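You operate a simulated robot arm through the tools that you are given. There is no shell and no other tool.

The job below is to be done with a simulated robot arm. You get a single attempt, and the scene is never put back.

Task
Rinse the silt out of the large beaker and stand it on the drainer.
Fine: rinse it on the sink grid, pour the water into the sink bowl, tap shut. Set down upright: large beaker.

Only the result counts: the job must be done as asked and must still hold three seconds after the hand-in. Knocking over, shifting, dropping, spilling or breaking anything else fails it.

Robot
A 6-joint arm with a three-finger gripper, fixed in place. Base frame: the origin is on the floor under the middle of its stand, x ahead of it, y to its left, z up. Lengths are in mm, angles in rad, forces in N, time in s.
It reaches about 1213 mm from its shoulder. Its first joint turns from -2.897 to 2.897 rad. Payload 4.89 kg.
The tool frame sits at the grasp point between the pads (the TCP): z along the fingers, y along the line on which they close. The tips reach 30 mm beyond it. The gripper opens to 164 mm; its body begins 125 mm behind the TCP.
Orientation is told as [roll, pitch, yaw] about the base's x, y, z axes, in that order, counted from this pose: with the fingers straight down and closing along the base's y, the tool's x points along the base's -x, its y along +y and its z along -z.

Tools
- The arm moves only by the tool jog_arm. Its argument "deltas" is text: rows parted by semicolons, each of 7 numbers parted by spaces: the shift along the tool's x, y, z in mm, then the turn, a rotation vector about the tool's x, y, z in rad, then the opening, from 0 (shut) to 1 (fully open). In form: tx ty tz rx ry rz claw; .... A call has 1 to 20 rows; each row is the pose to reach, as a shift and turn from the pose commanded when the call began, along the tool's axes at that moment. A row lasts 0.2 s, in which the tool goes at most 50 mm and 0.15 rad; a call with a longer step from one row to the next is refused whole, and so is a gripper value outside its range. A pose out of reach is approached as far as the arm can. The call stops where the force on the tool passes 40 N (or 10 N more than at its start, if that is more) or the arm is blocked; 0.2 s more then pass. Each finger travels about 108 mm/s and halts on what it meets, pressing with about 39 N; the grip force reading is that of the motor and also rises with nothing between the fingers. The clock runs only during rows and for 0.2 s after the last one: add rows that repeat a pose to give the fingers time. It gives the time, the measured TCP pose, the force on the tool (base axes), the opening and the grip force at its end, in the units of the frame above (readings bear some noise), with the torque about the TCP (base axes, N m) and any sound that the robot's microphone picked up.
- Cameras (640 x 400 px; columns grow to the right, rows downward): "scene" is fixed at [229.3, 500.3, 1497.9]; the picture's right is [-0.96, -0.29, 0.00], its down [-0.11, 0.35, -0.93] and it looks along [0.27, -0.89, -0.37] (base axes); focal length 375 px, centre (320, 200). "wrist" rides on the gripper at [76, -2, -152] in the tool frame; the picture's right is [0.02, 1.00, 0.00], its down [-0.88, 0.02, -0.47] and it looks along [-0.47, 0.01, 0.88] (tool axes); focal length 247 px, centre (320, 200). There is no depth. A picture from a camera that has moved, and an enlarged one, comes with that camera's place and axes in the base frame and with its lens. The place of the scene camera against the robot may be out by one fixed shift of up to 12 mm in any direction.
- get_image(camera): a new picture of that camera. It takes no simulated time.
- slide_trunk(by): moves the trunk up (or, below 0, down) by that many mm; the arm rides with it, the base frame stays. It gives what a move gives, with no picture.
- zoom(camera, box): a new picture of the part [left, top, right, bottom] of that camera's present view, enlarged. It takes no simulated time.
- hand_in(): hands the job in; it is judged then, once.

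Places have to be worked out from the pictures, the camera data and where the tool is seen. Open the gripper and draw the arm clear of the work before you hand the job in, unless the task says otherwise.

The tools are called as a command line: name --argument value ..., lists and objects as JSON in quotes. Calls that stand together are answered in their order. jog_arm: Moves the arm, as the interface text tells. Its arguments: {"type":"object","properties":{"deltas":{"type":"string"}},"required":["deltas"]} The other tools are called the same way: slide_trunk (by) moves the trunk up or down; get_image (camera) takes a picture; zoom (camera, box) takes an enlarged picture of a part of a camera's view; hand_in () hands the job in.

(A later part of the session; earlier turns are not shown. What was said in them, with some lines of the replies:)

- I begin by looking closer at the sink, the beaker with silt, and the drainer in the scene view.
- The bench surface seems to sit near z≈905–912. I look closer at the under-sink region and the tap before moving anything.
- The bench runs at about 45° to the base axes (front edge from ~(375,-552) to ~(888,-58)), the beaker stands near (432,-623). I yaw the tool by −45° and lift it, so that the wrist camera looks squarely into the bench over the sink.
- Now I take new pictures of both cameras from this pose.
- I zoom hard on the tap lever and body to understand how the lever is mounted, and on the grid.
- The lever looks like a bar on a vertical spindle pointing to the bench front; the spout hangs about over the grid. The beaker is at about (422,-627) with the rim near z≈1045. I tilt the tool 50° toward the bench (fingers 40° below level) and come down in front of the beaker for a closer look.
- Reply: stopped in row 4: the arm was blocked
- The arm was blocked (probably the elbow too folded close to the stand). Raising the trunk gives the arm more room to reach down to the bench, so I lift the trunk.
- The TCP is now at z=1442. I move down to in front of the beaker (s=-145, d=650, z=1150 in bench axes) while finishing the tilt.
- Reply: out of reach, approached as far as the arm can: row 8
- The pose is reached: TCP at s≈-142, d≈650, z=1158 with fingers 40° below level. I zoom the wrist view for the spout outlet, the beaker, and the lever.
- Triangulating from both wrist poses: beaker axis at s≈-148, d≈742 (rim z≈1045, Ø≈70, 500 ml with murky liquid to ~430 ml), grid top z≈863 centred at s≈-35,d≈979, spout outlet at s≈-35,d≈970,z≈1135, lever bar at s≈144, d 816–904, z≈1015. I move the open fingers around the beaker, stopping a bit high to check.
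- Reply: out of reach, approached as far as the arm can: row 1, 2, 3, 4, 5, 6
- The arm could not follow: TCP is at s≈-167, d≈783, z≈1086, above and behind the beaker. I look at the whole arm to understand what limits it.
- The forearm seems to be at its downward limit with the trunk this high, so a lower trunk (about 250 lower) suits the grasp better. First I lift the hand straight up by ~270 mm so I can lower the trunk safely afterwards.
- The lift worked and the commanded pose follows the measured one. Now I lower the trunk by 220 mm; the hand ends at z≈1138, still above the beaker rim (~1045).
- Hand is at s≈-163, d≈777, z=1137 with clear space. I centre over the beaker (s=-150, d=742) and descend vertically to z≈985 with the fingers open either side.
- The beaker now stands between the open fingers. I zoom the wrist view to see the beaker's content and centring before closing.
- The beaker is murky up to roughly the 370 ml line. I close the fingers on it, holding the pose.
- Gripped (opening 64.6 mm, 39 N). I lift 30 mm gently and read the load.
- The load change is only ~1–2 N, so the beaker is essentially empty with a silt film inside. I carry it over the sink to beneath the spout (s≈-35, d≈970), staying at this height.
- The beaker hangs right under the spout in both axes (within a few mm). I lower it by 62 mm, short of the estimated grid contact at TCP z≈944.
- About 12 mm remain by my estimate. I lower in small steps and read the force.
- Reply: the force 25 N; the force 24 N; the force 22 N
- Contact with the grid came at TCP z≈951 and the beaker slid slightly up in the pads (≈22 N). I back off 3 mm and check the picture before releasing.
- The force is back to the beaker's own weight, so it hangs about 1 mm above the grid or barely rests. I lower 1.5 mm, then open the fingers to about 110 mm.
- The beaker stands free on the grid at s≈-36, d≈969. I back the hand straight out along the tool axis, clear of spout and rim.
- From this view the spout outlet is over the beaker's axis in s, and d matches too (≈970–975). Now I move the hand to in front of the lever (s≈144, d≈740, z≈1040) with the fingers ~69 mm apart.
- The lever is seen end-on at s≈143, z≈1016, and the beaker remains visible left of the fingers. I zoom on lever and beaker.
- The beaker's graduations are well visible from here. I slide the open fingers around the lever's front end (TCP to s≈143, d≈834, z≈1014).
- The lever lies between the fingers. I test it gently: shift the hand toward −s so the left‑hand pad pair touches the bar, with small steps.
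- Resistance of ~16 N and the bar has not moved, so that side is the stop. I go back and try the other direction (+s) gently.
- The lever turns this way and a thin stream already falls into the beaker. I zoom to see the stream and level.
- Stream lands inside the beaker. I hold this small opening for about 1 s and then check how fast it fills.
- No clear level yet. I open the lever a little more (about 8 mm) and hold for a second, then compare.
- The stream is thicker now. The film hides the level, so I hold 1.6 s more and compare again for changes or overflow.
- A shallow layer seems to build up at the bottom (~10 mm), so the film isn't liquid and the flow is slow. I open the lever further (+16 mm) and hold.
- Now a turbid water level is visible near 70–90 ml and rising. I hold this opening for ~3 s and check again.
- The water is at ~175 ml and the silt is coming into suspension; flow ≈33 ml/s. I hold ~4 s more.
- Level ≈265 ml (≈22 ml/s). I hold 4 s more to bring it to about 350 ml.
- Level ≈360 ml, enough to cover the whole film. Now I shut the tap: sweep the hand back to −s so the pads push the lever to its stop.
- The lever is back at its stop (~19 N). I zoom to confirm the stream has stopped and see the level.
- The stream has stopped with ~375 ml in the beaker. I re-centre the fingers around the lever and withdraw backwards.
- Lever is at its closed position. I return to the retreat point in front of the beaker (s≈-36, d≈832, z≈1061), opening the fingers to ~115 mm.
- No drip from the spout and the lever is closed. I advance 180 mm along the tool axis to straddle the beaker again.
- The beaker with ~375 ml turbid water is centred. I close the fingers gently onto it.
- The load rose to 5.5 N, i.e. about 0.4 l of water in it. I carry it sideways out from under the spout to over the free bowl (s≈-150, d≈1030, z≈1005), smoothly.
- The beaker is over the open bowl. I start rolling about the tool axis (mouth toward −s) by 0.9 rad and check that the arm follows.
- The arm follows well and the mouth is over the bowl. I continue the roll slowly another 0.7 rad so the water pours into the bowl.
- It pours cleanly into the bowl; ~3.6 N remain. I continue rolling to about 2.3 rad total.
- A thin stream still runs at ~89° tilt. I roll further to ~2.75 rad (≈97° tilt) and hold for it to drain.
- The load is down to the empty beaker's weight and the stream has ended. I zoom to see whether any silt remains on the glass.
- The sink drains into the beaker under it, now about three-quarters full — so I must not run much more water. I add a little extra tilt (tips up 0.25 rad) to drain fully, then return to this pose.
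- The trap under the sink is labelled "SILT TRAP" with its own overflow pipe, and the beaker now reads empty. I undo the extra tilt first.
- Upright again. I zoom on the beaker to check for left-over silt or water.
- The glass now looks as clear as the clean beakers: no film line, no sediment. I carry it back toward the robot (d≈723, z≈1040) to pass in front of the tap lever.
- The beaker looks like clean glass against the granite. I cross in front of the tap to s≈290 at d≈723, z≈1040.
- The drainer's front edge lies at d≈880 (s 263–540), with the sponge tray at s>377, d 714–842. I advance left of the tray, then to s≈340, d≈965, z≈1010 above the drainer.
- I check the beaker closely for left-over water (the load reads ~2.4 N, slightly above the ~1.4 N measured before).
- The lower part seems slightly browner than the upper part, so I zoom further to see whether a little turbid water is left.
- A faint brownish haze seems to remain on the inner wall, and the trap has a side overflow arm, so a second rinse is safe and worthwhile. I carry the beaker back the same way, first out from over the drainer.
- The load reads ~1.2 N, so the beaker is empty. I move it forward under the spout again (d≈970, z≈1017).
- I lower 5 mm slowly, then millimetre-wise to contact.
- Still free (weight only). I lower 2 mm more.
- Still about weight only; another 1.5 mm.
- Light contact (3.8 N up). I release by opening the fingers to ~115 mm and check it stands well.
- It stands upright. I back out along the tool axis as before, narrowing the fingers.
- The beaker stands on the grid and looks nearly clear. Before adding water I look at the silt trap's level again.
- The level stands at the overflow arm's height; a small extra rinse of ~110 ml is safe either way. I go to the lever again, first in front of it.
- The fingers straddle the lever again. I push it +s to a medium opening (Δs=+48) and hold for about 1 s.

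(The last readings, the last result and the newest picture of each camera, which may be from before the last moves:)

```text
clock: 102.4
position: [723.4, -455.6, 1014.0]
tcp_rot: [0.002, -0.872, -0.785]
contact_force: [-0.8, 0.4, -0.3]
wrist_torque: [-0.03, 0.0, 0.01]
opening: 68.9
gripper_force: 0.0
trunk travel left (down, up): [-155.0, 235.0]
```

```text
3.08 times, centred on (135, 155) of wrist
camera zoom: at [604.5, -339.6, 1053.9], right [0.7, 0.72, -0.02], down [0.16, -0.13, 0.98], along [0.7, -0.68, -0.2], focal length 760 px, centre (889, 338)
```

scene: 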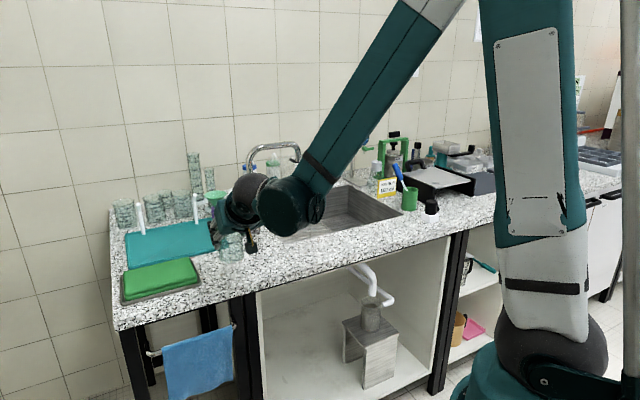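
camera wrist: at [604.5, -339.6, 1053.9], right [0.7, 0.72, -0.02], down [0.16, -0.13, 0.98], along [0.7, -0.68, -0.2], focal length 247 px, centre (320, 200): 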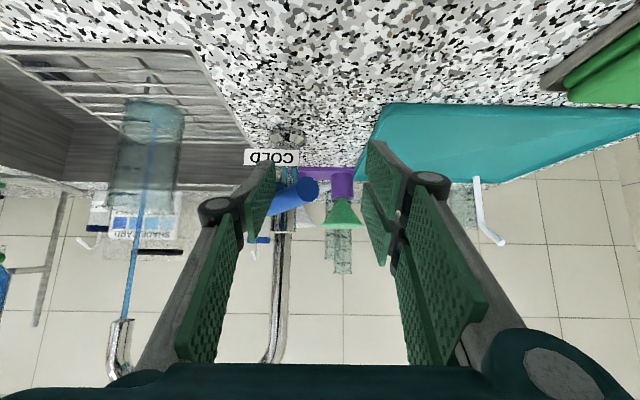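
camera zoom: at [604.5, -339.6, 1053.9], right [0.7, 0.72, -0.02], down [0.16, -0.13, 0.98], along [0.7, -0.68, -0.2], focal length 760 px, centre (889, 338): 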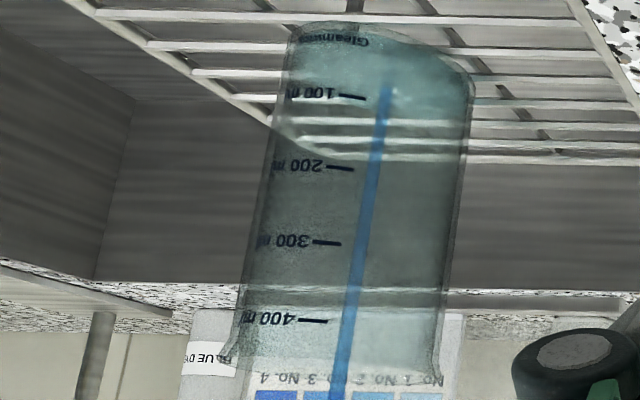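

The water is now clear and at ~80–90 ml, so the silt was already gone. I shut the tap now.

jog_arm --deltas "0 -20 0 0 0 0 0.42; 0 -36 0 0 0 0 0.42; 0 -48 0 0 0 0 0.42; 0 -58 0 0 0 0 0.42; 0 -66 0 0 0 0 0.42; 0 -71 0 0 0 0 0.42; 0 -75 0 0 0 0 0.42; 0 -77 0 0 0 0 0.42"

get_image --camera "wrist"

zoom --camera "wrist" --box '[140, 80, 260, 220]'

```text
clock: 104.2
position: [671.5, -509.8, 1015.0]
tcp_rot: [0.003, -0.872, -0.785]
contact_force: [22.7, 11.6, 1.7]
wrist_torque: [0.02, -0.21, 0.41]
opening: 78.1
gripper_force: 11.5
trunk travel left (down, up): [-155.0, 235.0]
```

```text
taken
camera wrist: at [552.1, -393.0, 1054.8], right [0.7, 0.72, -0.02], down [0.16, -0.13, 0.98], along [0.7, -0.68, -0.2], focal length 247 px, centre (320, 200)
```

wrist: 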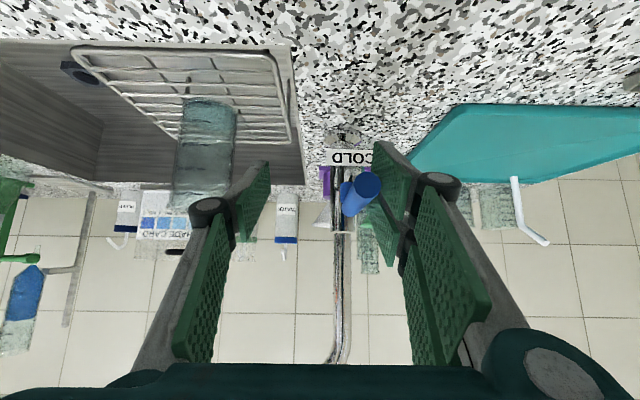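

```text
2.86 times, centred on (200, 150) of wrist
camera zoom: at [552.1, -393.0, 1054.8], right [0.7, 0.72, -0.02], down [0.16, -0.13, 0.98], along [0.7, -0.68, -0.2], focal length 706 px, centre (663, 343)
```

zoom: 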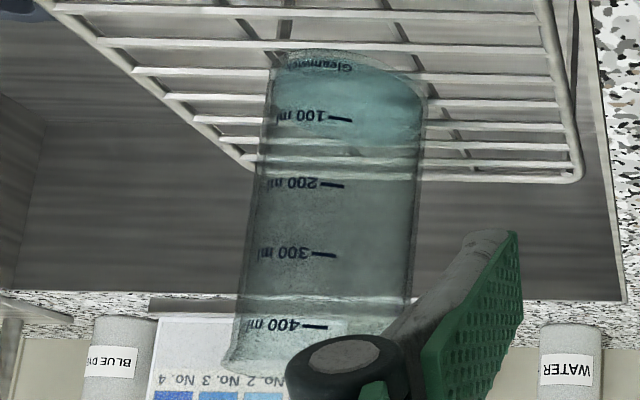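

The lever is at its closed stop, no stream, ~105 ml clear water in the beaker. I re-centre and withdraw from the lever.

jog_arm --deltas "0 14 0 0 0 0 0.42; 0 28 0 0 0 0 0.42; 9.8 28 -22.5 0 0 0 0.42; 19.6 28 -45 0 0 0 0.42; 29.3 28 -67.5 0 0 0 0.42; 39.1 28 -90 0 0 0 0.42; 44.8 28 -105 0 0 0 0.42"

jog_arm --deltas "-11.8 -25.4 10 0 0 0 0.5; -23.6 -50.9 20.1 0 0 0 0.6; -35.4 -76.3 30.1 0 0 0 0.7; -47.2 -101.7 40.2 0 0 0 0.7; -59 -127.1 50.2 0 0 0 0.7; -70.8 -152.6 60.3 0 0 0 0.7; -82.6 -176 70.3 0 0 0 0.7; -82.6 -176 70.3 0 0 0 0.7"

get_image --camera "wrist"

get_image --camera "scene"

```text
clock: 105.8
position: [610.6, -412.4, 1049.2]
tcp_rot: [0.001, -0.873, -0.786]
contact_force: [0.6, -0.6, -0.1]
wrist_torque: [0.02, 0.01, -0.01]
opening: 68.7
gripper_force: 0.0
trunk travel left (down, up): [-155.0, 235.0]
```

```text
clock: 107.6
position: [562.6, -616.2, 1064.8]
tcp_rot: [0.0, -0.873, -0.786]
contact_force: [-0.1, 0.4, 0.7]
wrist_torque: [0.03, 0.0, -0.01]
opening: 114.8
gripper_force: 0.0
trunk travel left (down, up): [-155.0, 235.0]
```

```text
taken
camera wrist: at [444.4, -498.2, 1105.5], right [0.7, 0.72, -0.02], down [0.16, -0.13, 0.98], along [0.7, -0.68, -0.2], focal length 247 px, centre (320, 200)
```

wrist: 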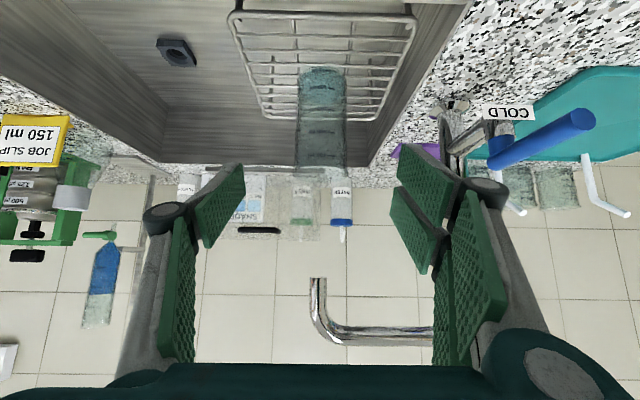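

```text
taken
```

scene: 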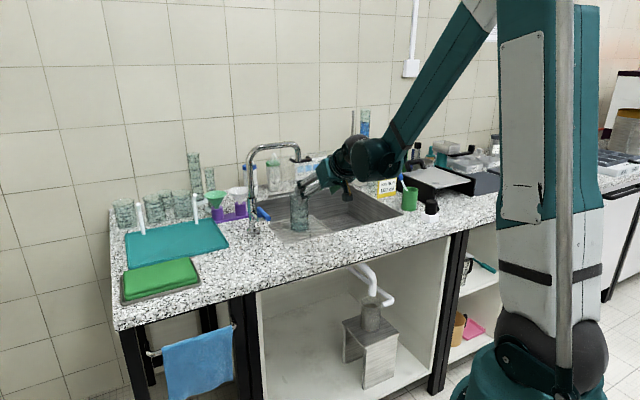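

Tap closed, no drip. I advance to straddle the beaker and close on it gently.

jog_arm --deltas "0.4 0.6 35 0 0 0 0.7; 0.8 1.2 70 0 0 0 0.7; 1.2 1.8 105 0 0 0 0.7; 1.5 2.4 135 0 0 0 0.7; 1.7 2.9 160 0 0 0 0.7; 1.9 2.9 179.2 0 0 0 0.7; 1.9 2.9 179.2 0 0 0 0.7"

get_image --camera "wrist"

```text
clock: 109.2
position: [660.6, -705.3, 947.7]
tcp_rot: [0.001, -0.873, -0.786]
contact_force: [0.2, 0.8, -0.5]
wrist_torque: [0.0, 0.02, 0.02]
opening: 114.7
gripper_force: 0.1
trunk travel left (down, up): [-155.0, 235.0]
```

```text
taken
camera wrist: at [543.1, -588.8, 988.1], right [0.7, 0.72, -0.02], down [0.16, -0.13, 0.98], along [0.7, -0.68, -0.2], focal length 247 px, centre (320, 200)
```

wrist: 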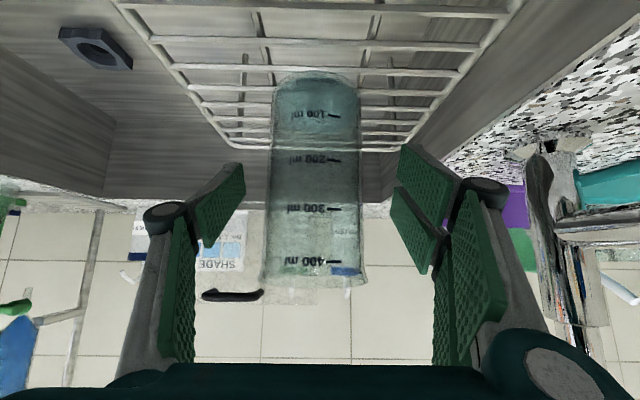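

The beaker is about 3 mm left of centre; I shift the hand −3 mm and close gently, then lift.

jog_arm --deltas "0 -3 0 0 0 0 0.7; 0 -3 0 0 0 0 0.58; 0 -3 0 0 0 0 0.49; 0 -3 0 0 0 0 0.44; 0 -3 0 0 0 0 0.42; 0 -3 0 0 0 0 0.4; 0 -3 0 0 0 0 0.38; 0 -3 0 0 0 0 0.3; 0 -3 0 0 0 0 0; 0 -3 0 0 0 0 0; 0 -3 0 0 0 0 0"

jog_arm --deltas "-3.8 0 -3.2 0 0 0 0; -7.7 0 -6.4 0 0 0 0; -15.3 0 -12.9 0 0 0 0; -23 0 -19.3 0 0 0 0; -23 0 -19.3 0 0 0 0; -23 0 -19.3 0 0 0 0"

```text
clock: 111.6
position: [658.5, -707.3, 947.8]
tcp_rot: [0.001, -0.872, -0.784]
contact_force: [0.1, 0.5, 0.4]
wrist_torque: [-0.07, -0.02, -0.01]
opening: 65.0
gripper_force: 39.1
trunk travel left (down, up): [-155.0, 235.0]
```

```text
clock: 113.0
position: [658.6, -708.1, 978.7]
tcp_rot: [0.002, -0.873, -0.785]
contact_force: [0.1, -0.1, -1.3]
wrist_torque: [-0.03, 0.03, 0.02]
opening: 65.0
gripper_force: 38.8
trunk travel left (down, up): [-155.0, 235.0]
```

Gripped and lifted. I move sideways to over the free bowl as before.

jog_arm --deltas "-2.4 -6 1.2 0 0 0 0; -8 -18 4 0 0 0 0; -16 -34 8 0 0 0 0; -25 -51 12 0 0 0 0; -34 -68 16 0 0 0 0; -43 -85 20 0 0 0 0; -51 -101 23 0 0 0 0; -56 -111 25.5 0 0 0 0; -58.8 -116.3 26.4 0 0 0 0; -58.8 -116.3 26.4 0 0 0 0"

get_image --camera "wrist"

```text
clock: 115.2
position: [618.2, -832.0, 1008.3]
tcp_rot: [0.0, -0.873, -0.785]
contact_force: [0.7, 0.4, -2.6]
wrist_torque: [0.0, 0.03, 0.0]
opening: 65.1
gripper_force: 38.8
trunk travel left (down, up): [-155.0, 235.0]
```

```text
taken
camera wrist: at [500.3, -715.6, 1047.7], right [0.7, 0.72, -0.02], down [0.16, -0.13, 0.98], along [0.7, -0.68, -0.2], focal length 247 px, centre (320, 200)
```

wrist: 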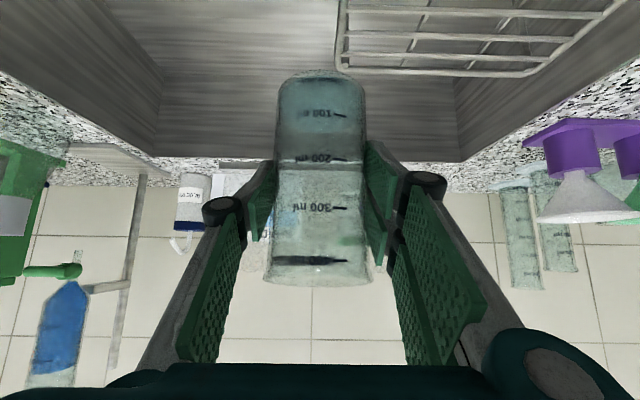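

Over the bowl again. I roll to 1.8 rad, then slowly onward to 2.75 rad so the small volume drains gently.

jog_arm --deltas "0 0 0 0 0 0.12 0; 0 0 0 0 0 0.26 0; 0 0 0 0 0 0.4 0; 0 0 0 0 0 0.54 0; 0 0 0 0 0 0.68 0; 0 0 0 0 0 0.82 0; 0 0 0 0 0 0.96 0; 0 0 0 0 0 1.1 0; 0 0 0 0 0 1.24 0; 0 0 0 0 0 1.36 0; 0 0 0 0 0 1.48 0; 0 0 0 0 0 1.6 0; 0 0 0 0 0 1.7 0; 0 0 0 0 0 1.8 0; 0 0 0 0 0 1.8 0"

jog_arm --deltas "0 0 0 0 0 0.08 0; 0 0 0 0 0 0.16 0; 0 0 0 0 0 0.24 0; 0 0 0 0 0 0.32 0; 0 0 0 0 0 0.4 0; 0 0 0 0 0 0.48 0; 0 0 0 0 0 0.56 0; 0 0 0 0 0 0.64 0; 0 0 0 0 0 0.72 0; 0 0 0 0 0 0.8 0; 0 0 0 0 0 0.88 0; 0 0 0 0 0 0.95 0; 0 0 0 0 0 0.95 0; 0 0 0 0 0 0.95 0; 0 0 0 0 0 0.95 0; 0 0 0 0 0 0.95 0"

get_image --camera "wrist"

zoom --camera "scene" --box '[250, 120, 420, 250]'

```text
clock: 118.4
position: [618.1, -831.3, 1007.1]
tcp_rot: [0.858, 0.176, -2.505]
contact_force: [0.2, -1.0, -2.3]
wrist_torque: [0.03, 0.03, -0.04]
opening: 65.1
gripper_force: 39.0
trunk travel left (down, up): [-155.0, 235.0]
```

```text
clock: 121.8
position: [618.2, -832.4, 1007.0]
tcp_rot: [0.425, 0.787, 2.927]
contact_force: [-0.2, 0.3, -1.4]
wrist_torque: [0.01, 0.03, 0.01]
opening: 65.0
gripper_force: 39.2
trunk travel left (down, up): [-155.0, 235.0]
```

```text
taken
camera wrist: at [589.6, -759.7, 1159.4], right [-0.46, -0.83, 0.31], down [-0.87, 0.37, -0.31], along [0.15, -0.41, -0.9], focal length 247 px, centre (320, 200)
```

wrist: 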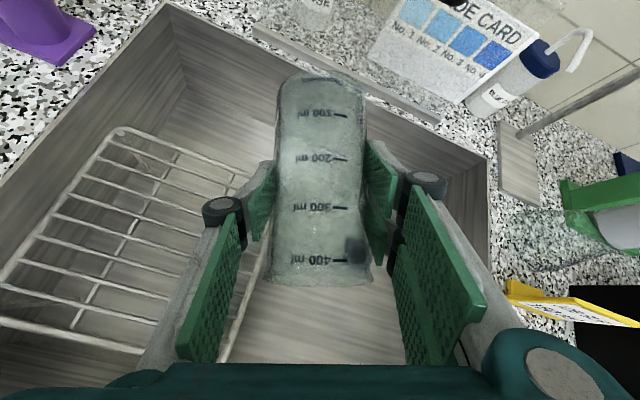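

```text
3.08 times, centred on (335, 185) of scene
camera zoom: at [229.3, 500.3, 1497.9], right [-0.96, -0.29, 0.0], down [-0.11, 0.35, -0.93], along [0.27, -0.89, -0.37], focal length 1153 px, centre (274, 246)
```

zoom: 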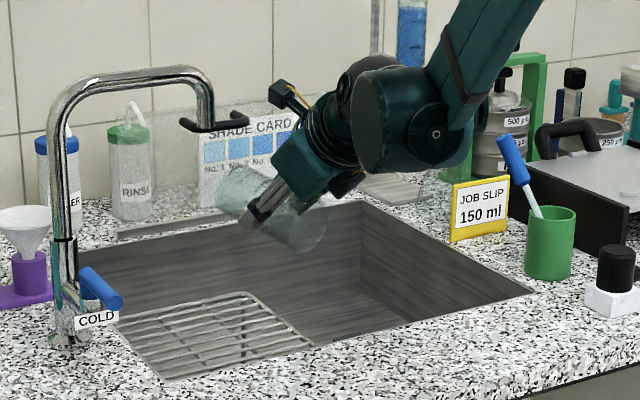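

The pour is over (load 1.4 N). I add the extra tilt for complete draining and hold, then look at the beaker and trap.

jog_arm --deltas "0 0 0 -0.048 0.115 0 0; 0 0 0 -0.095 0.231 0 0; 0 0 0 -0.095 0.231 0 0; 0 0 0 -0.095 0.231 0 0; 0 0 0 -0.095 0.231 0 0; 0 0 0 -0.095 0.231 0 0; 0 0 0 -0.095 0.231 0 0; 0 0 0 -0.095 0.231 0 0; 0 0 0 -0.095 0.231 0 0; 0 0 0 -0.095 0.231 0 0"

zoom --camera "wrist" --box '[240, 50, 400, 300]'

zoom --camera "scene" --box '[350, 285, 395, 335]'

```text
clock: 124.0
position: [618.3, -832.3, 1007.7]
tcp_rot: [0.669, 0.985, 3.118]
contact_force: [0.8, 0.1, -2.0]
wrist_torque: [0.01, 0.05, -0.03]
opening: 65.1
gripper_force: 39.6
trunk travel left (down, up): [-155.0, 235.0]
```

```text
1.60 times, centred on (320, 175) of wrist
camera zoom: at [564.8, -734.5, 1137.1], right [-0.52, -0.77, 0.36], down [-0.8, 0.3, -0.52], along [0.3, -0.56, -0.77], focal length 395 px, centre (320, 240)
```

zoom: 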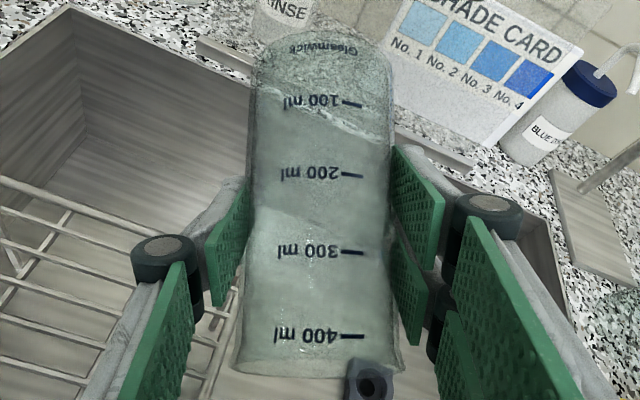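

```text
8.00 times, centred on (372, 310) of scene
camera zoom: at [229.3, 500.3, 1497.9], right [-0.96, -0.29, 0.0], down [-0.11, 0.35, -0.93], along [0.27, -0.89, -0.37], focal length 2998 px, centre (-100, -680)
```

zoom: 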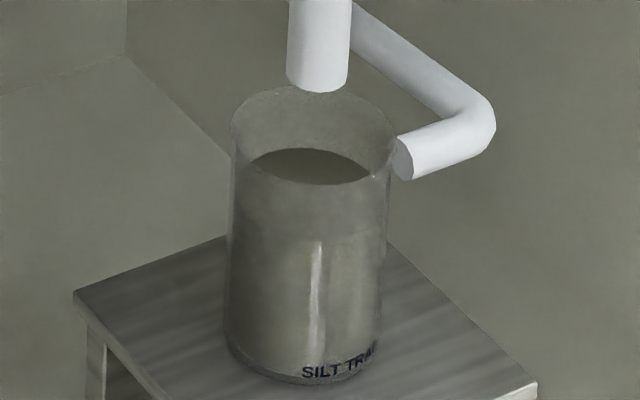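

The trap level hasn't risen (its side arm drains it) and the beaker is clear. I undo the tilt and roll back upright.

jog_arm --deltas "0 0 0 0.048 -0.115 0 0; 0 0 0 0.095 -0.231 0 0; 0 0 0 0.095 -0.231 0 0"

jog_arm --deltas "0 0 0 0 0 -0.14 0; 0 0 0 0 0 -0.29 0; 0 0 0 0 0 -0.44 0; 0 0 0 0 0 -0.59 0; 0 0 0 0 0 -0.74 0; 0 0 0 0 0 -0.89 0; 0 0 0 0 0 -1.04 0; 0 0 0 0 0 -1.19 0; 0 0 0 0 0 -1.34 0; 0 0 0 0 0 -1.49 0; 0 0 0 0 0 -1.64 0; 0 0 0 0 0 -1.79 0; 0 0 0 0 0 -1.94 0; 0 0 0 0 0 -2.09 0; 0 0 0 0 0 -2.24 0; 0 0 0 0 0 -2.39 0; 0 0 0 0 0 -2.54 0; 0 0 0 0 0 -2.66 0; 0 0 0 0 0 -2.75 0"

get_image --camera "wrist"

```text
clock: 124.8
position: [616.8, -833.2, 1006.5]
tcp_rot: [0.425, 0.785, 2.928]
contact_force: [0.1, -0.4, -2.2]
wrist_torque: [0.01, -0.01, 0.0]
opening: 65.0
gripper_force: 39.0
trunk travel left (down, up): [-155.0, 235.0]
```

```text
clock: 128.8
position: [616.7, -831.6, 1006.6]
tcp_rot: [0.0, -0.873, -0.783]
contact_force: [0.4, 0.6, -1.4]
wrist_torque: [0.04, 0.04, 0.03]
opening: 64.9
gripper_force: 38.9
trunk travel left (down, up): [-155.0, 235.0]
```

```text
taken
camera wrist: at [499.2, -716.3, 1047.5], right [0.7, 0.72, -0.02], down [0.16, -0.13, 0.98], along [0.7, -0.68, -0.2], focal length 247 px, centre (320, 200)
```

wrist: 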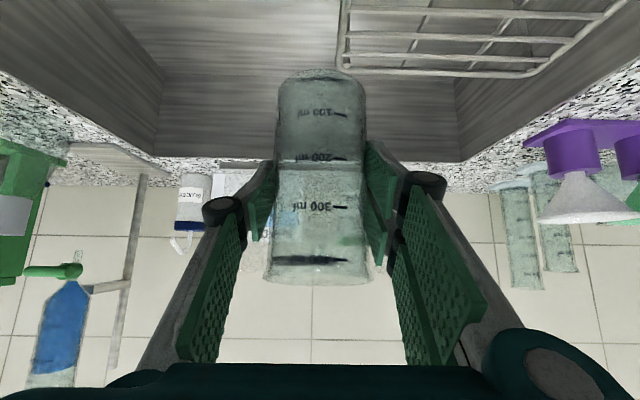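

Upright and empty. I carry it back toward the robot and across in front of the tap, as before.

jog_arm --deltas "9.4 0 -14 0 0 0 0; 28 0 -42 0 0 0 0; 47 0 -70 0 0 0 0; 66 0 -98.6 0 0 0 0; 85 0 -127 0 0 0 0; 104 0 -155 0 0 0 0; 122 0 -182 0 0 0 0; 141 0 -210.6 0 0 0 0; 160 0 -239 0 0 0 0; 169 0 -252.4 0 0 0 0; 169 0 -252.4 0 0 0 0"

jog_arm --deltas "0 15 0 0 0 0 0; 0 45 0 0 0 0 0; 0 85 0 0 0 0 0; 0 125 0 0 0 0 0; 0 165 0 0 0 0 0; 0 205 0 0 0 0 0; 0 245 0 0 0 0 0; 0 285 0 0 0 0 0; 0 325 0 0 0 0 0; 0 365 0 0 0 0 0; 0 405 0 0 0 0 0; 0 430 0 0 0 0 0; 0 442 0 0 0 0 0; 0 442 0 0 0 0 0"

get_image --camera "wrist"

```text
clock: 131.2
position: [403.7, -616.0, 1039.2]
tcp_rot: [0.001, -0.871, -0.786]
contact_force: [-0.5, 0.8, -1.0]
wrist_torque: [-0.01, 0.0, -0.03]
opening: 65.0
gripper_force: 39.1
trunk travel left (down, up): [-155.0, 235.0]
```

```text
clock: 134.2
position: [719.6, -306.3, 1039.8]
tcp_rot: [0.001, -0.872, -0.785]
contact_force: [-0.3, 0.6, -1.1]
wrist_torque: [-0.01, 0.03, -0.01]
opening: 65.3
gripper_force: 39.1
trunk travel left (down, up): [-155.0, 235.0]
```

```text
taken
camera wrist: at [601.2, -190.9, 1080.6], right [0.7, 0.72, -0.02], down [0.16, -0.13, 0.98], along [0.7, -0.68, -0.2], focal length 247 px, centre (320, 200)
```

wrist: 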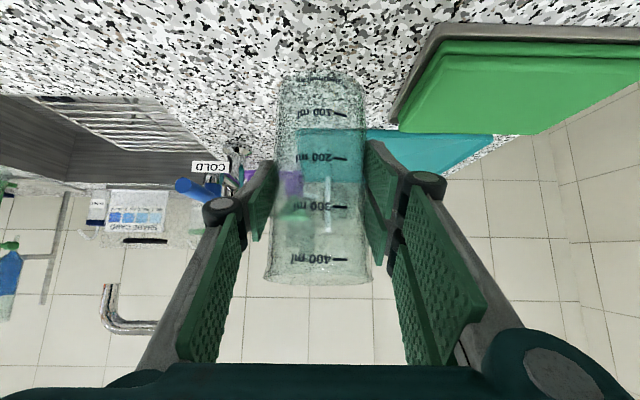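

Lined up at s≈292, d≈725. I advance past the sponge tray to above the drainer (s≈342, d≈967, z≈1010).

jog_arm --deltas "-20 1.6 23.7 0 0 0 0; -40 3.2 47.5 0 0 0 0; -60 4.8 71.2 0 0 0 0; -80 6.4 95 0 0 0 0; -99.7 8 118.7 0 0 0 0; -108 18.5 140.2 0 0 0 0; -116.2 29 161.6 0 0 0 0; -124.5 39.5 183.1 0 0 0 0; -132.7 50 204.6 0 0 0 0; -132.7 50 204.6 0 0 0 0"

get_image --camera "wrist"

zoom --camera "scene" --box '[110, 150, 290, 300]'

zoom --camera "wrist" --box '[270, 60, 370, 130]'

```text
clock: 136.4
position: [924.6, -442.2, 1009.8]
tcp_rot: [0.002, -0.874, -0.785]
contact_force: [-0.1, -0.7, -2.3]
wrist_torque: [0.02, 0.06, 0.03]
opening: 65.4
gripper_force: 39.0
trunk travel left (down, up): [-155.0, 235.0]
```

```text
taken
camera wrist: at [806.0, -325.6, 1050.5], right [0.7, 0.72, -0.02], down [0.16, -0.13, 0.98], along [0.7, -0.68, -0.2], focal length 247 px, centre (320, 200)
```

wrist: 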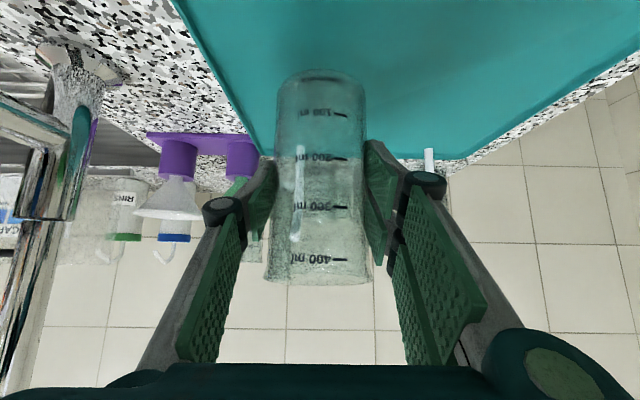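

```text
2.67 times, centred on (200, 225) of scene
camera zoom: at [229.3, 500.3, 1497.9], right [-0.96, -0.29, 0.0], down [-0.11, 0.35, -0.93], along [0.27, -0.89, -0.37], focal length 1000 px, centre (640, 133)
```

zoom: 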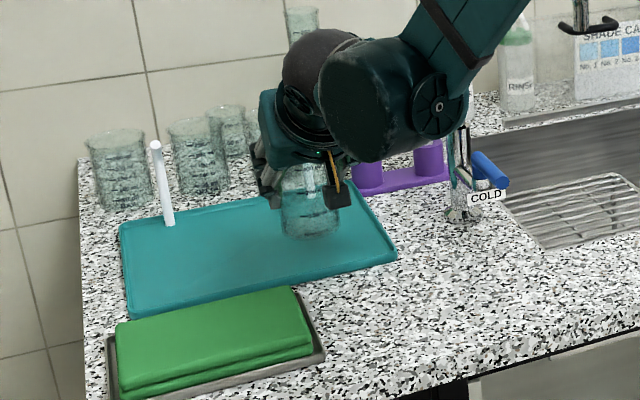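

```text
5.71 times, centred on (320, 95) of wrist
camera zoom: at [806.0, -325.6, 1050.5], right [0.7, 0.72, -0.02], down [0.16, -0.13, 0.98], along [0.7, -0.68, -0.2], focal length 1411 px, centre (320, 800)
```

zoom: 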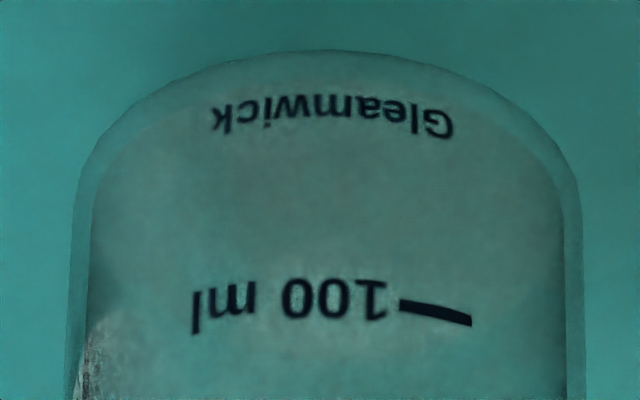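

The appearance against the mat is the same as before rinsing twice, so that tint is just the glass: it's clean. Now I lower toward the drainer in small steps, watching the force.

jog_arm --deltas "2 0 1.7 0 0 0 0; 4.1 0 3.4 0 0 0 0; 6.1 0 5.1 0 0 0 0; 6.1 0 5.1 0 0 0 0"

```text
clock: 137.4
position: [923.3, -441.4, 1003.0]
tcp_rot: [0.001, -0.873, -0.784]
contact_force: [0.2, -0.9, -1.1]
wrist_torque: [0.0, 0.02, -0.04]
opening: 65.1
gripper_force: 39.7
trunk travel left (down, up): [-155.0, 235.0]
```

Still free at z=1003. I lower 3 mm more.

jog_arm --deltas "0.8 0 0.6 0 0 0 0; 1.5 0 1.3 0 0 0 0; 2.3 0 1.9 0 0 0 0"

zoom --camera "scene" --box '[195, 200, 255, 260]'

```text
clock: 138.2
position: [923.3, -440.2, 1000.8]
tcp_rot: [0.003, -0.872, -0.787]
contact_force: [-0.1, 0.7, -1.2]
wrist_torque: [-0.03, 0.02, 0.03]
opening: 65.1
gripper_force: 39.0
trunk travel left (down, up): [-155.0, 235.0]
```

```text
6.67 times, centred on (225, 230) of scene
camera zoom: at [229.3, 500.3, 1497.9], right [-0.96, -0.29, 0.0], down [-0.11, 0.35, -0.93], along [0.27, -0.89, -0.37], focal length 2499 px, centre (953, 0)
```

zoom: 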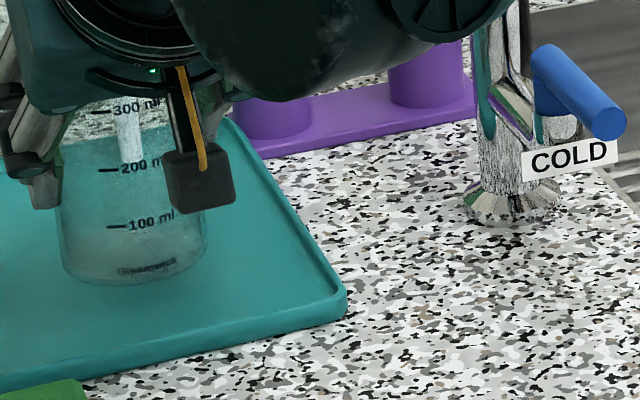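

Free at z≈1000. Another 3 mm.

jog_arm --deltas "0.8 0 0.6 0 0 0 0; 1.5 0 1.3 0 0 0 0; 2.3 0 1.9 0 0 0 0"

```text
clock: 139.0
position: [922.9, -442.6, 996.6]
tcp_rot: [0.003, -0.872, -0.785]
contact_force: [-0.2, -0.8, -2.0]
wrist_torque: [0.04, -0.01, -0.01]
opening: 65.0
gripper_force: 39.2
trunk travel left (down, up): [-155.0, 235.0]
```

Still only the weight at z≈997. I go down 2 mm.

jog_arm --deltas "0.8 0 0.6 0 0 0 0; 1.5 0 1.3 0 0 0 0"

```text
clock: 139.6
position: [924.2, -441.9, 994.0]
tcp_rot: [0.002, -0.871, -0.785]
contact_force: [-0.1, -0.2, -1.6]
wrist_torque: [0.05, 0.0, 0.0]
opening: 65.2
gripper_force: 38.9
trunk travel left (down, up): [-155.0, 235.0]
```

Free at z≈994–995. Another 2 mm.

jog_arm --deltas "0.8 0 0.6 0 0 0 0; 1.5 0 1.3 0 0 0 0"

```text
clock: 140.2
position: [922.9, -443.2, 992.0]
tcp_rot: [0.002, -0.871, -0.787]
contact_force: [0.5, -0.4, -1.1]
wrist_torque: [0.02, -0.04, 0.05]
opening: 64.9
gripper_force: 39.5
trunk travel left (down, up): [-155.0, 235.0]
```

Still free. Another 2 mm.

jog_arm --deltas "0.8 0 0.6 0 0 0 0; 1.5 0 1.3 0 0 0 0"

```text
clock: 140.8
position: [921.8, -442.3, 989.8]
tcp_rot: [0.002, -0.874, -0.787]
contact_force: [-0.8, -0.7, -1.6]
wrist_torque: [0.01, 0.04, -0.01]
opening: 64.8
gripper_force: 39.1
trunk travel left (down, up): [-155.0, 235.0]
```

Free at z≈990. I continue with 1.5 mm.

jog_arm --deltas "0.6 0 0.5 0 0 0 0; 1.1 0 1 0 0 0 0"

zoom --camera "scene" --box '[195, 200, 255, 260]'

```text
clock: 141.4
position: [922.8, -442.0, 988.8]
tcp_rot: [0.001, -0.872, -0.785]
contact_force: [-0.5, -1.0, -2.2]
wrist_torque: [0.01, 0.01, 0.04]
opening: 65.1
gripper_force: 38.6
trunk travel left (down, up): [-155.0, 235.0]
```

```text
6.67 times, centred on (225, 230) of scene
camera zoom: at [229.3, 500.3, 1497.9], right [-0.96, -0.29, 0.0], down [-0.11, 0.35, -0.93], along [0.27, -0.89, -0.37], focal length 2499 px, centre (953, 0)
```

zoom: 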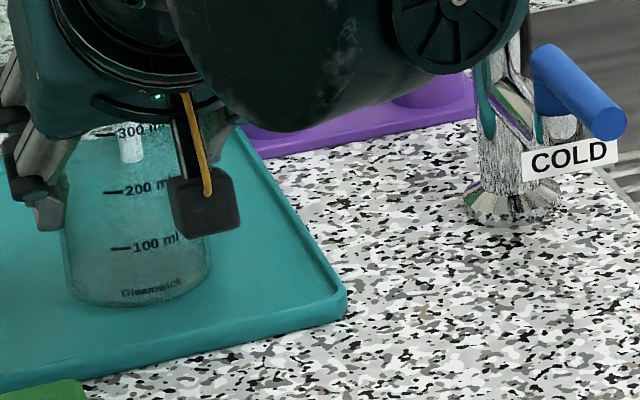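

Not in contact yet; I go down another 1.5 mm.

jog_arm --deltas "0.6 0 0.5 0 0 0 0; 1.1 0 1 0 0 0 0"

```text
clock: 142.0
position: [923.4, -441.8, 987.8]
tcp_rot: [0.002, -0.874, -0.785]
contact_force: [0.3, -0.1, -1.3]
wrist_torque: [0.03, 0.05, 0.02]
opening: 64.9
gripper_force: 39.1
trunk travel left (down, up): [-155.0, 235.0]
```

Still free at ≈987.5; another 1.5 mm.

jog_arm --deltas "0.6 0 0.5 0 0 0 0; 1.1 0 1 0 0 0 0"

```text
clock: 142.6
position: [923.4, -441.2, 986.7]
tcp_rot: [0.0, -0.872, -0.785]
contact_force: [-1.8, -3.7, 7.6]
wrist_torque: [-0.59, 0.1, 0.0]
opening: 64.9
gripper_force: 38.6
trunk travel left (down, up): [-155.0, 235.0]
```

Contact (7.6 N up) at z≈986.5. I open the fingers gently to ~115 mm to leave it standing.

jog_arm --deltas "-0.3 0 -0.2 0 0 0 0.3; -0.3 0 -0.2 0 0 0 0.42; -0.3 0 -0.2 0 0 0 0.46; -0.3 0 -0.2 0 0 0 0.56; -0.3 0 -0.2 0 0 0 0.68; -0.3 0 -0.2 0 0 0 0.7"

get_image --camera "wrist"

zoom --camera "scene" --box '[110, 150, 290, 300]'

```text
clock: 144.0
position: [923.5, -440.8, 986.6]
tcp_rot: [0.001, -0.873, -0.785]
contact_force: [-0.3, -0.2, 0.3]
wrist_torque: [-0.01, 0.0, 0.01]
opening: 114.6
gripper_force: 0.0
trunk travel left (down, up): [-155.0, 235.0]
```

```text
taken
camera wrist: at [805.3, -324.7, 1026.9], right [0.7, 0.72, -0.02], down [0.16, -0.13, 0.98], along [0.7, -0.68, -0.2], focal length 247 px, centre (320, 200)
```

wrist: 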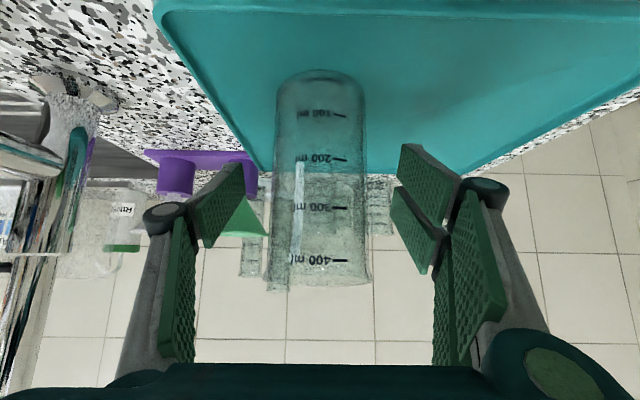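

```text
2.67 times, centred on (200, 225) of scene
camera zoom: at [229.3, 500.3, 1497.9], right [-0.96, -0.29, 0.0], down [-0.11, 0.35, -0.93], along [0.27, -0.89, -0.37], focal length 1000 px, centre (640, 133)
```

zoom: 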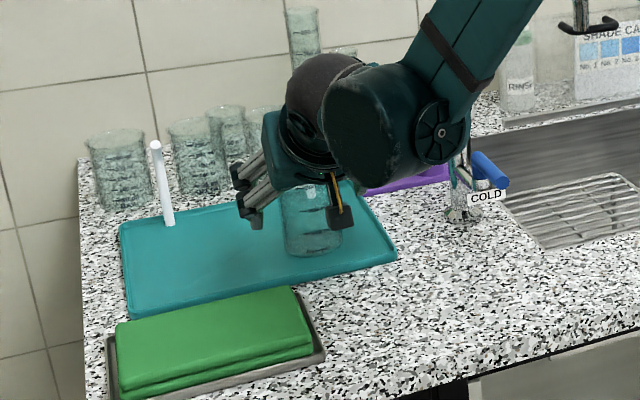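

The beaker stands upright on the drainer. I back straight out along the tool axis.

jog_arm --deltas "0 0 -15 0 0 0 0.7; 0 0 -40 0 0 0 0.7; 0 0 -75 0 0 0 0.7; 0 0 -110 0 0 0 0.7; 0 0 -145 0 0 0 0.7; 0 0 -180 0 0 0 0.7; 0 0 -200 0 0 0 0.7"

get_image --camera "wrist"

get_image --camera "scene"

```text
clock: 145.6
position: [817.2, -334.0, 1115.1]
tcp_rot: [0.001, -0.872, -0.786]
contact_force: [0.1, 0.9, -0.6]
wrist_torque: [-0.01, 0.04, -0.02]
opening: 115.0
gripper_force: 0.1
trunk travel left (down, up): [-155.0, 235.0]
```

```text
taken
camera wrist: at [698.0, -217.5, 1155.3], right [0.7, 0.72, -0.02], down [0.16, -0.13, 0.98], along [0.7, -0.68, -0.2], focal length 247 px, centre (320, 200)
```

wrist: 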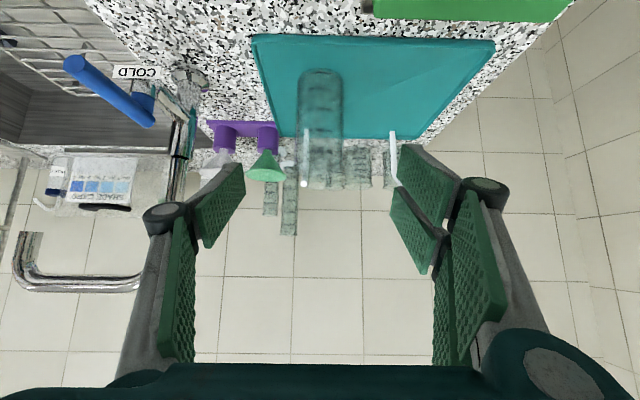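

```text
taken
```

scene: 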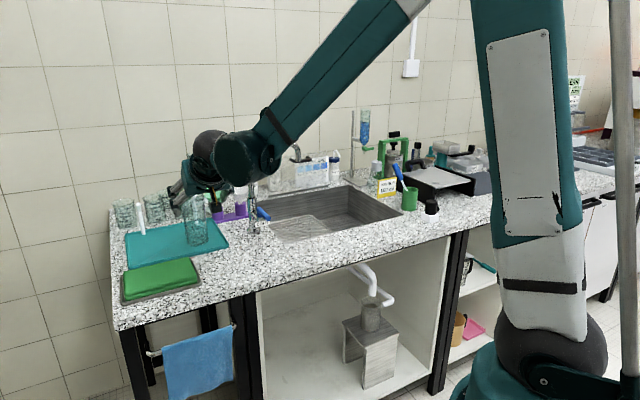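

The beaker stands alone on the drainer. I draw the arm further back and up, clear of everything, then inspect.

jog_arm --deltas "0.7 -10 -25 0 0 0 0.8; 2 -40 -55 0 0 0 0.9; 4 -75 -85 0 0 0 1; 5.5 -112 -108 0 0 0 1; 6.9 -150 -124.9 0 0 0 1; 6.9 -150 -124.9 0 0 0 1"

get_image --camera "scene"

zoom --camera "scene" --box '[100, 140, 280, 300]'

get_image --camera "wrist"

zoom --camera "scene" --box '[230, 120, 420, 260]'

```text
clock: 147.0
position: [637.8, -370.3, 1192.1]
tcp_rot: [0.002, -0.872, -0.784]
contact_force: [-0.5, 0.0, -0.2]
wrist_torque: [-0.05, 0.0, -0.03]
opening: 163.8
gripper_force: 0.0
trunk travel left (down, up): [-155.0, 235.0]
```

```text
taken
```

scene: 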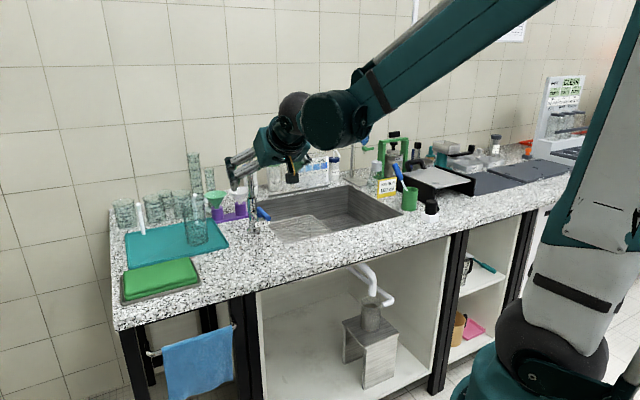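

```text
2.50 times, centred on (190, 220) of scene
camera zoom: at [229.3, 500.3, 1497.9], right [-0.96, -0.29, 0.0], down [-0.11, 0.35, -0.93], along [0.27, -0.89, -0.37], focal length 937 px, centre (645, 150)
```

zoom: 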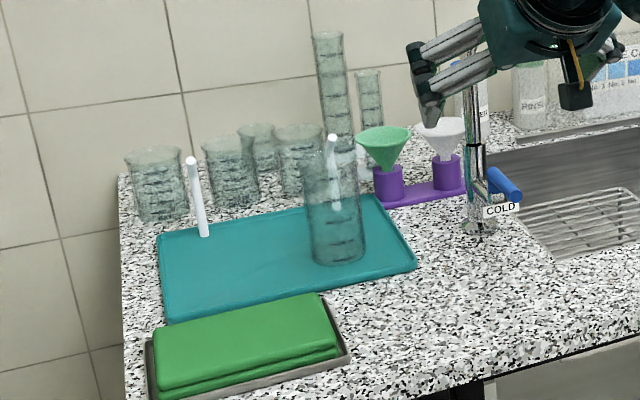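

```text
taken
camera wrist: at [518.1, -254.0, 1232.6], right [0.7, 0.72, -0.02], down [0.16, -0.13, 0.98], along [0.7, -0.68, -0.2], focal length 247 px, centre (320, 200)
```

wrist: 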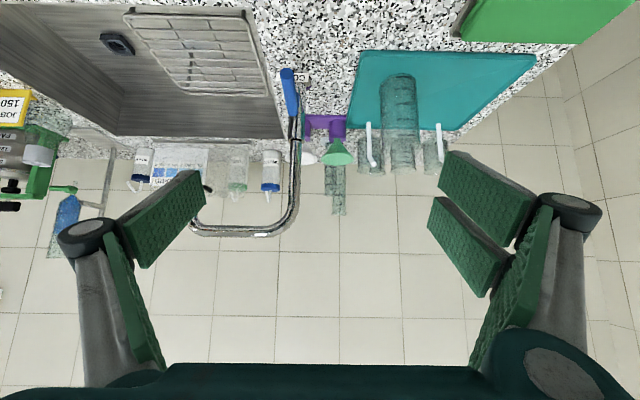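

```text
2.86 times, centred on (325, 190) of scene
camera zoom: at [229.3, 500.3, 1497.9], right [-0.96, -0.29, 0.0], down [-0.11, 0.35, -0.93], along [0.27, -0.89, -0.37], focal length 1071 px, centre (306, 229)
```

zoom: 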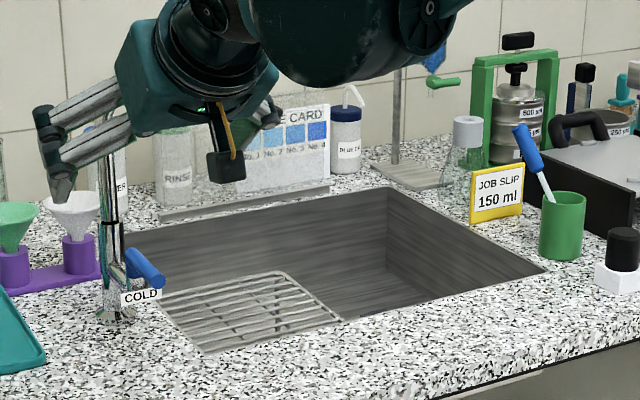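

The beaker stands upright on the mat, the tap lever is closed, and nothing else moved. One last zoom on the beaker and spout before handing in.

zoom --camera "wrist" --box '[340, 40, 460, 190]'

zoom --camera "wrist" --box '[150, 40, 330, 250]'

zoom --camera "scene" --box '[170, 185, 230, 250]'

```text
2.67 times, centred on (400, 115) of wrist
camera zoom: at [518.1, -254.0, 1232.6], right [0.7, 0.72, -0.02], down [0.16, -0.13, 0.98], along [0.7, -0.68, -0.2], focal length 659 px, centre (107, 427)
```

zoom: 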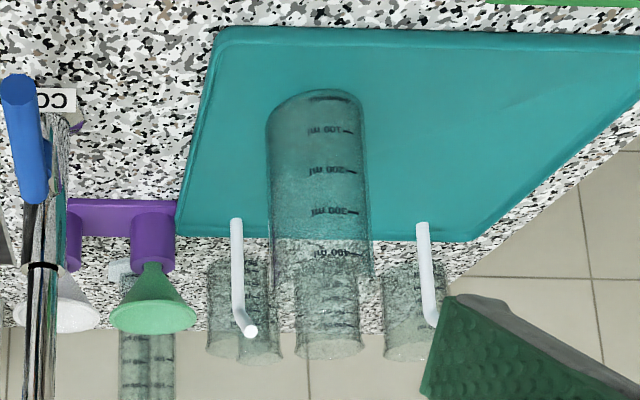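

```text
1.90 times, centred on (240, 145) of wrist
camera zoom: at [518.1, -254.0, 1232.6], right [0.7, 0.72, -0.02], down [0.16, -0.13, 0.98], along [0.7, -0.68, -0.2], focal length 470 px, centre (472, 305)
```

zoom: 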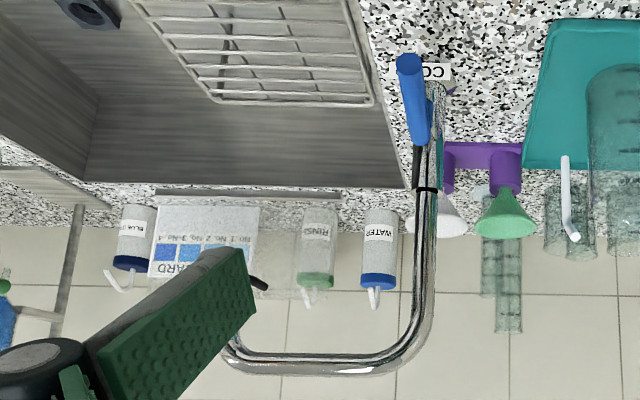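

```text
6.15 times, centred on (200, 218) of scene
camera zoom: at [229.3, 500.3, 1497.9], right [-0.96, -0.29, 0.0], down [-0.11, 0.35, -0.93], along [0.27, -0.89, -0.37], focal length 2306 px, centre (1058, 92)
```

zoom: 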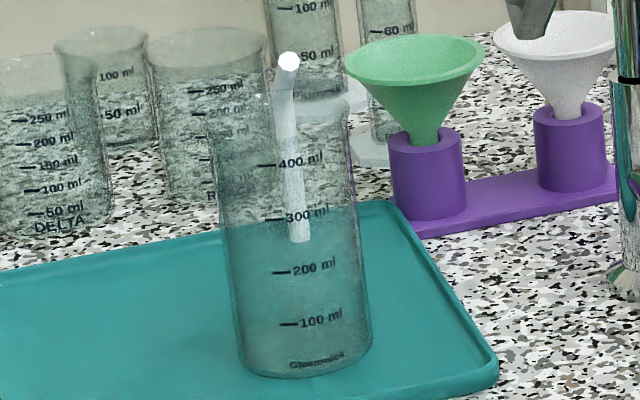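

The beaker is clear, empty and upright on the drainer. The tap is shut with no stream, and the arm is clear with its gripper open. I hand the job in.

hand_in

```text
The job is handed in.
```

I rinsed the large beaker and stood it upright on the drainer. It is empty and looks as clear as the clean beakers behind it. The job is handed in; I have not seen the verdict.

- **Rinsing:** I rinsed it twice on the sink grid. The first rinse, with about 375 ml, took up the silt. The second, with about 105 ml, ran clear.
- **Pouring:** Both rinses went into the sink bowl. I saw no water on the bench. The silt trap under the sink filled to its side pipe after the first pour and did not rise after the second.
- **Tap:** I pushed the lever back to its stop, and no water was running at the end.
- **Rest of the bench:** Nothing else looked moved or knocked over in the last pictures. The gripper is open and the arm is drawn back.

When I first set the beaker on the grid, it met the bars with about 23 N and slid roughly 5 mm up in the pads. I saw no damage from that.
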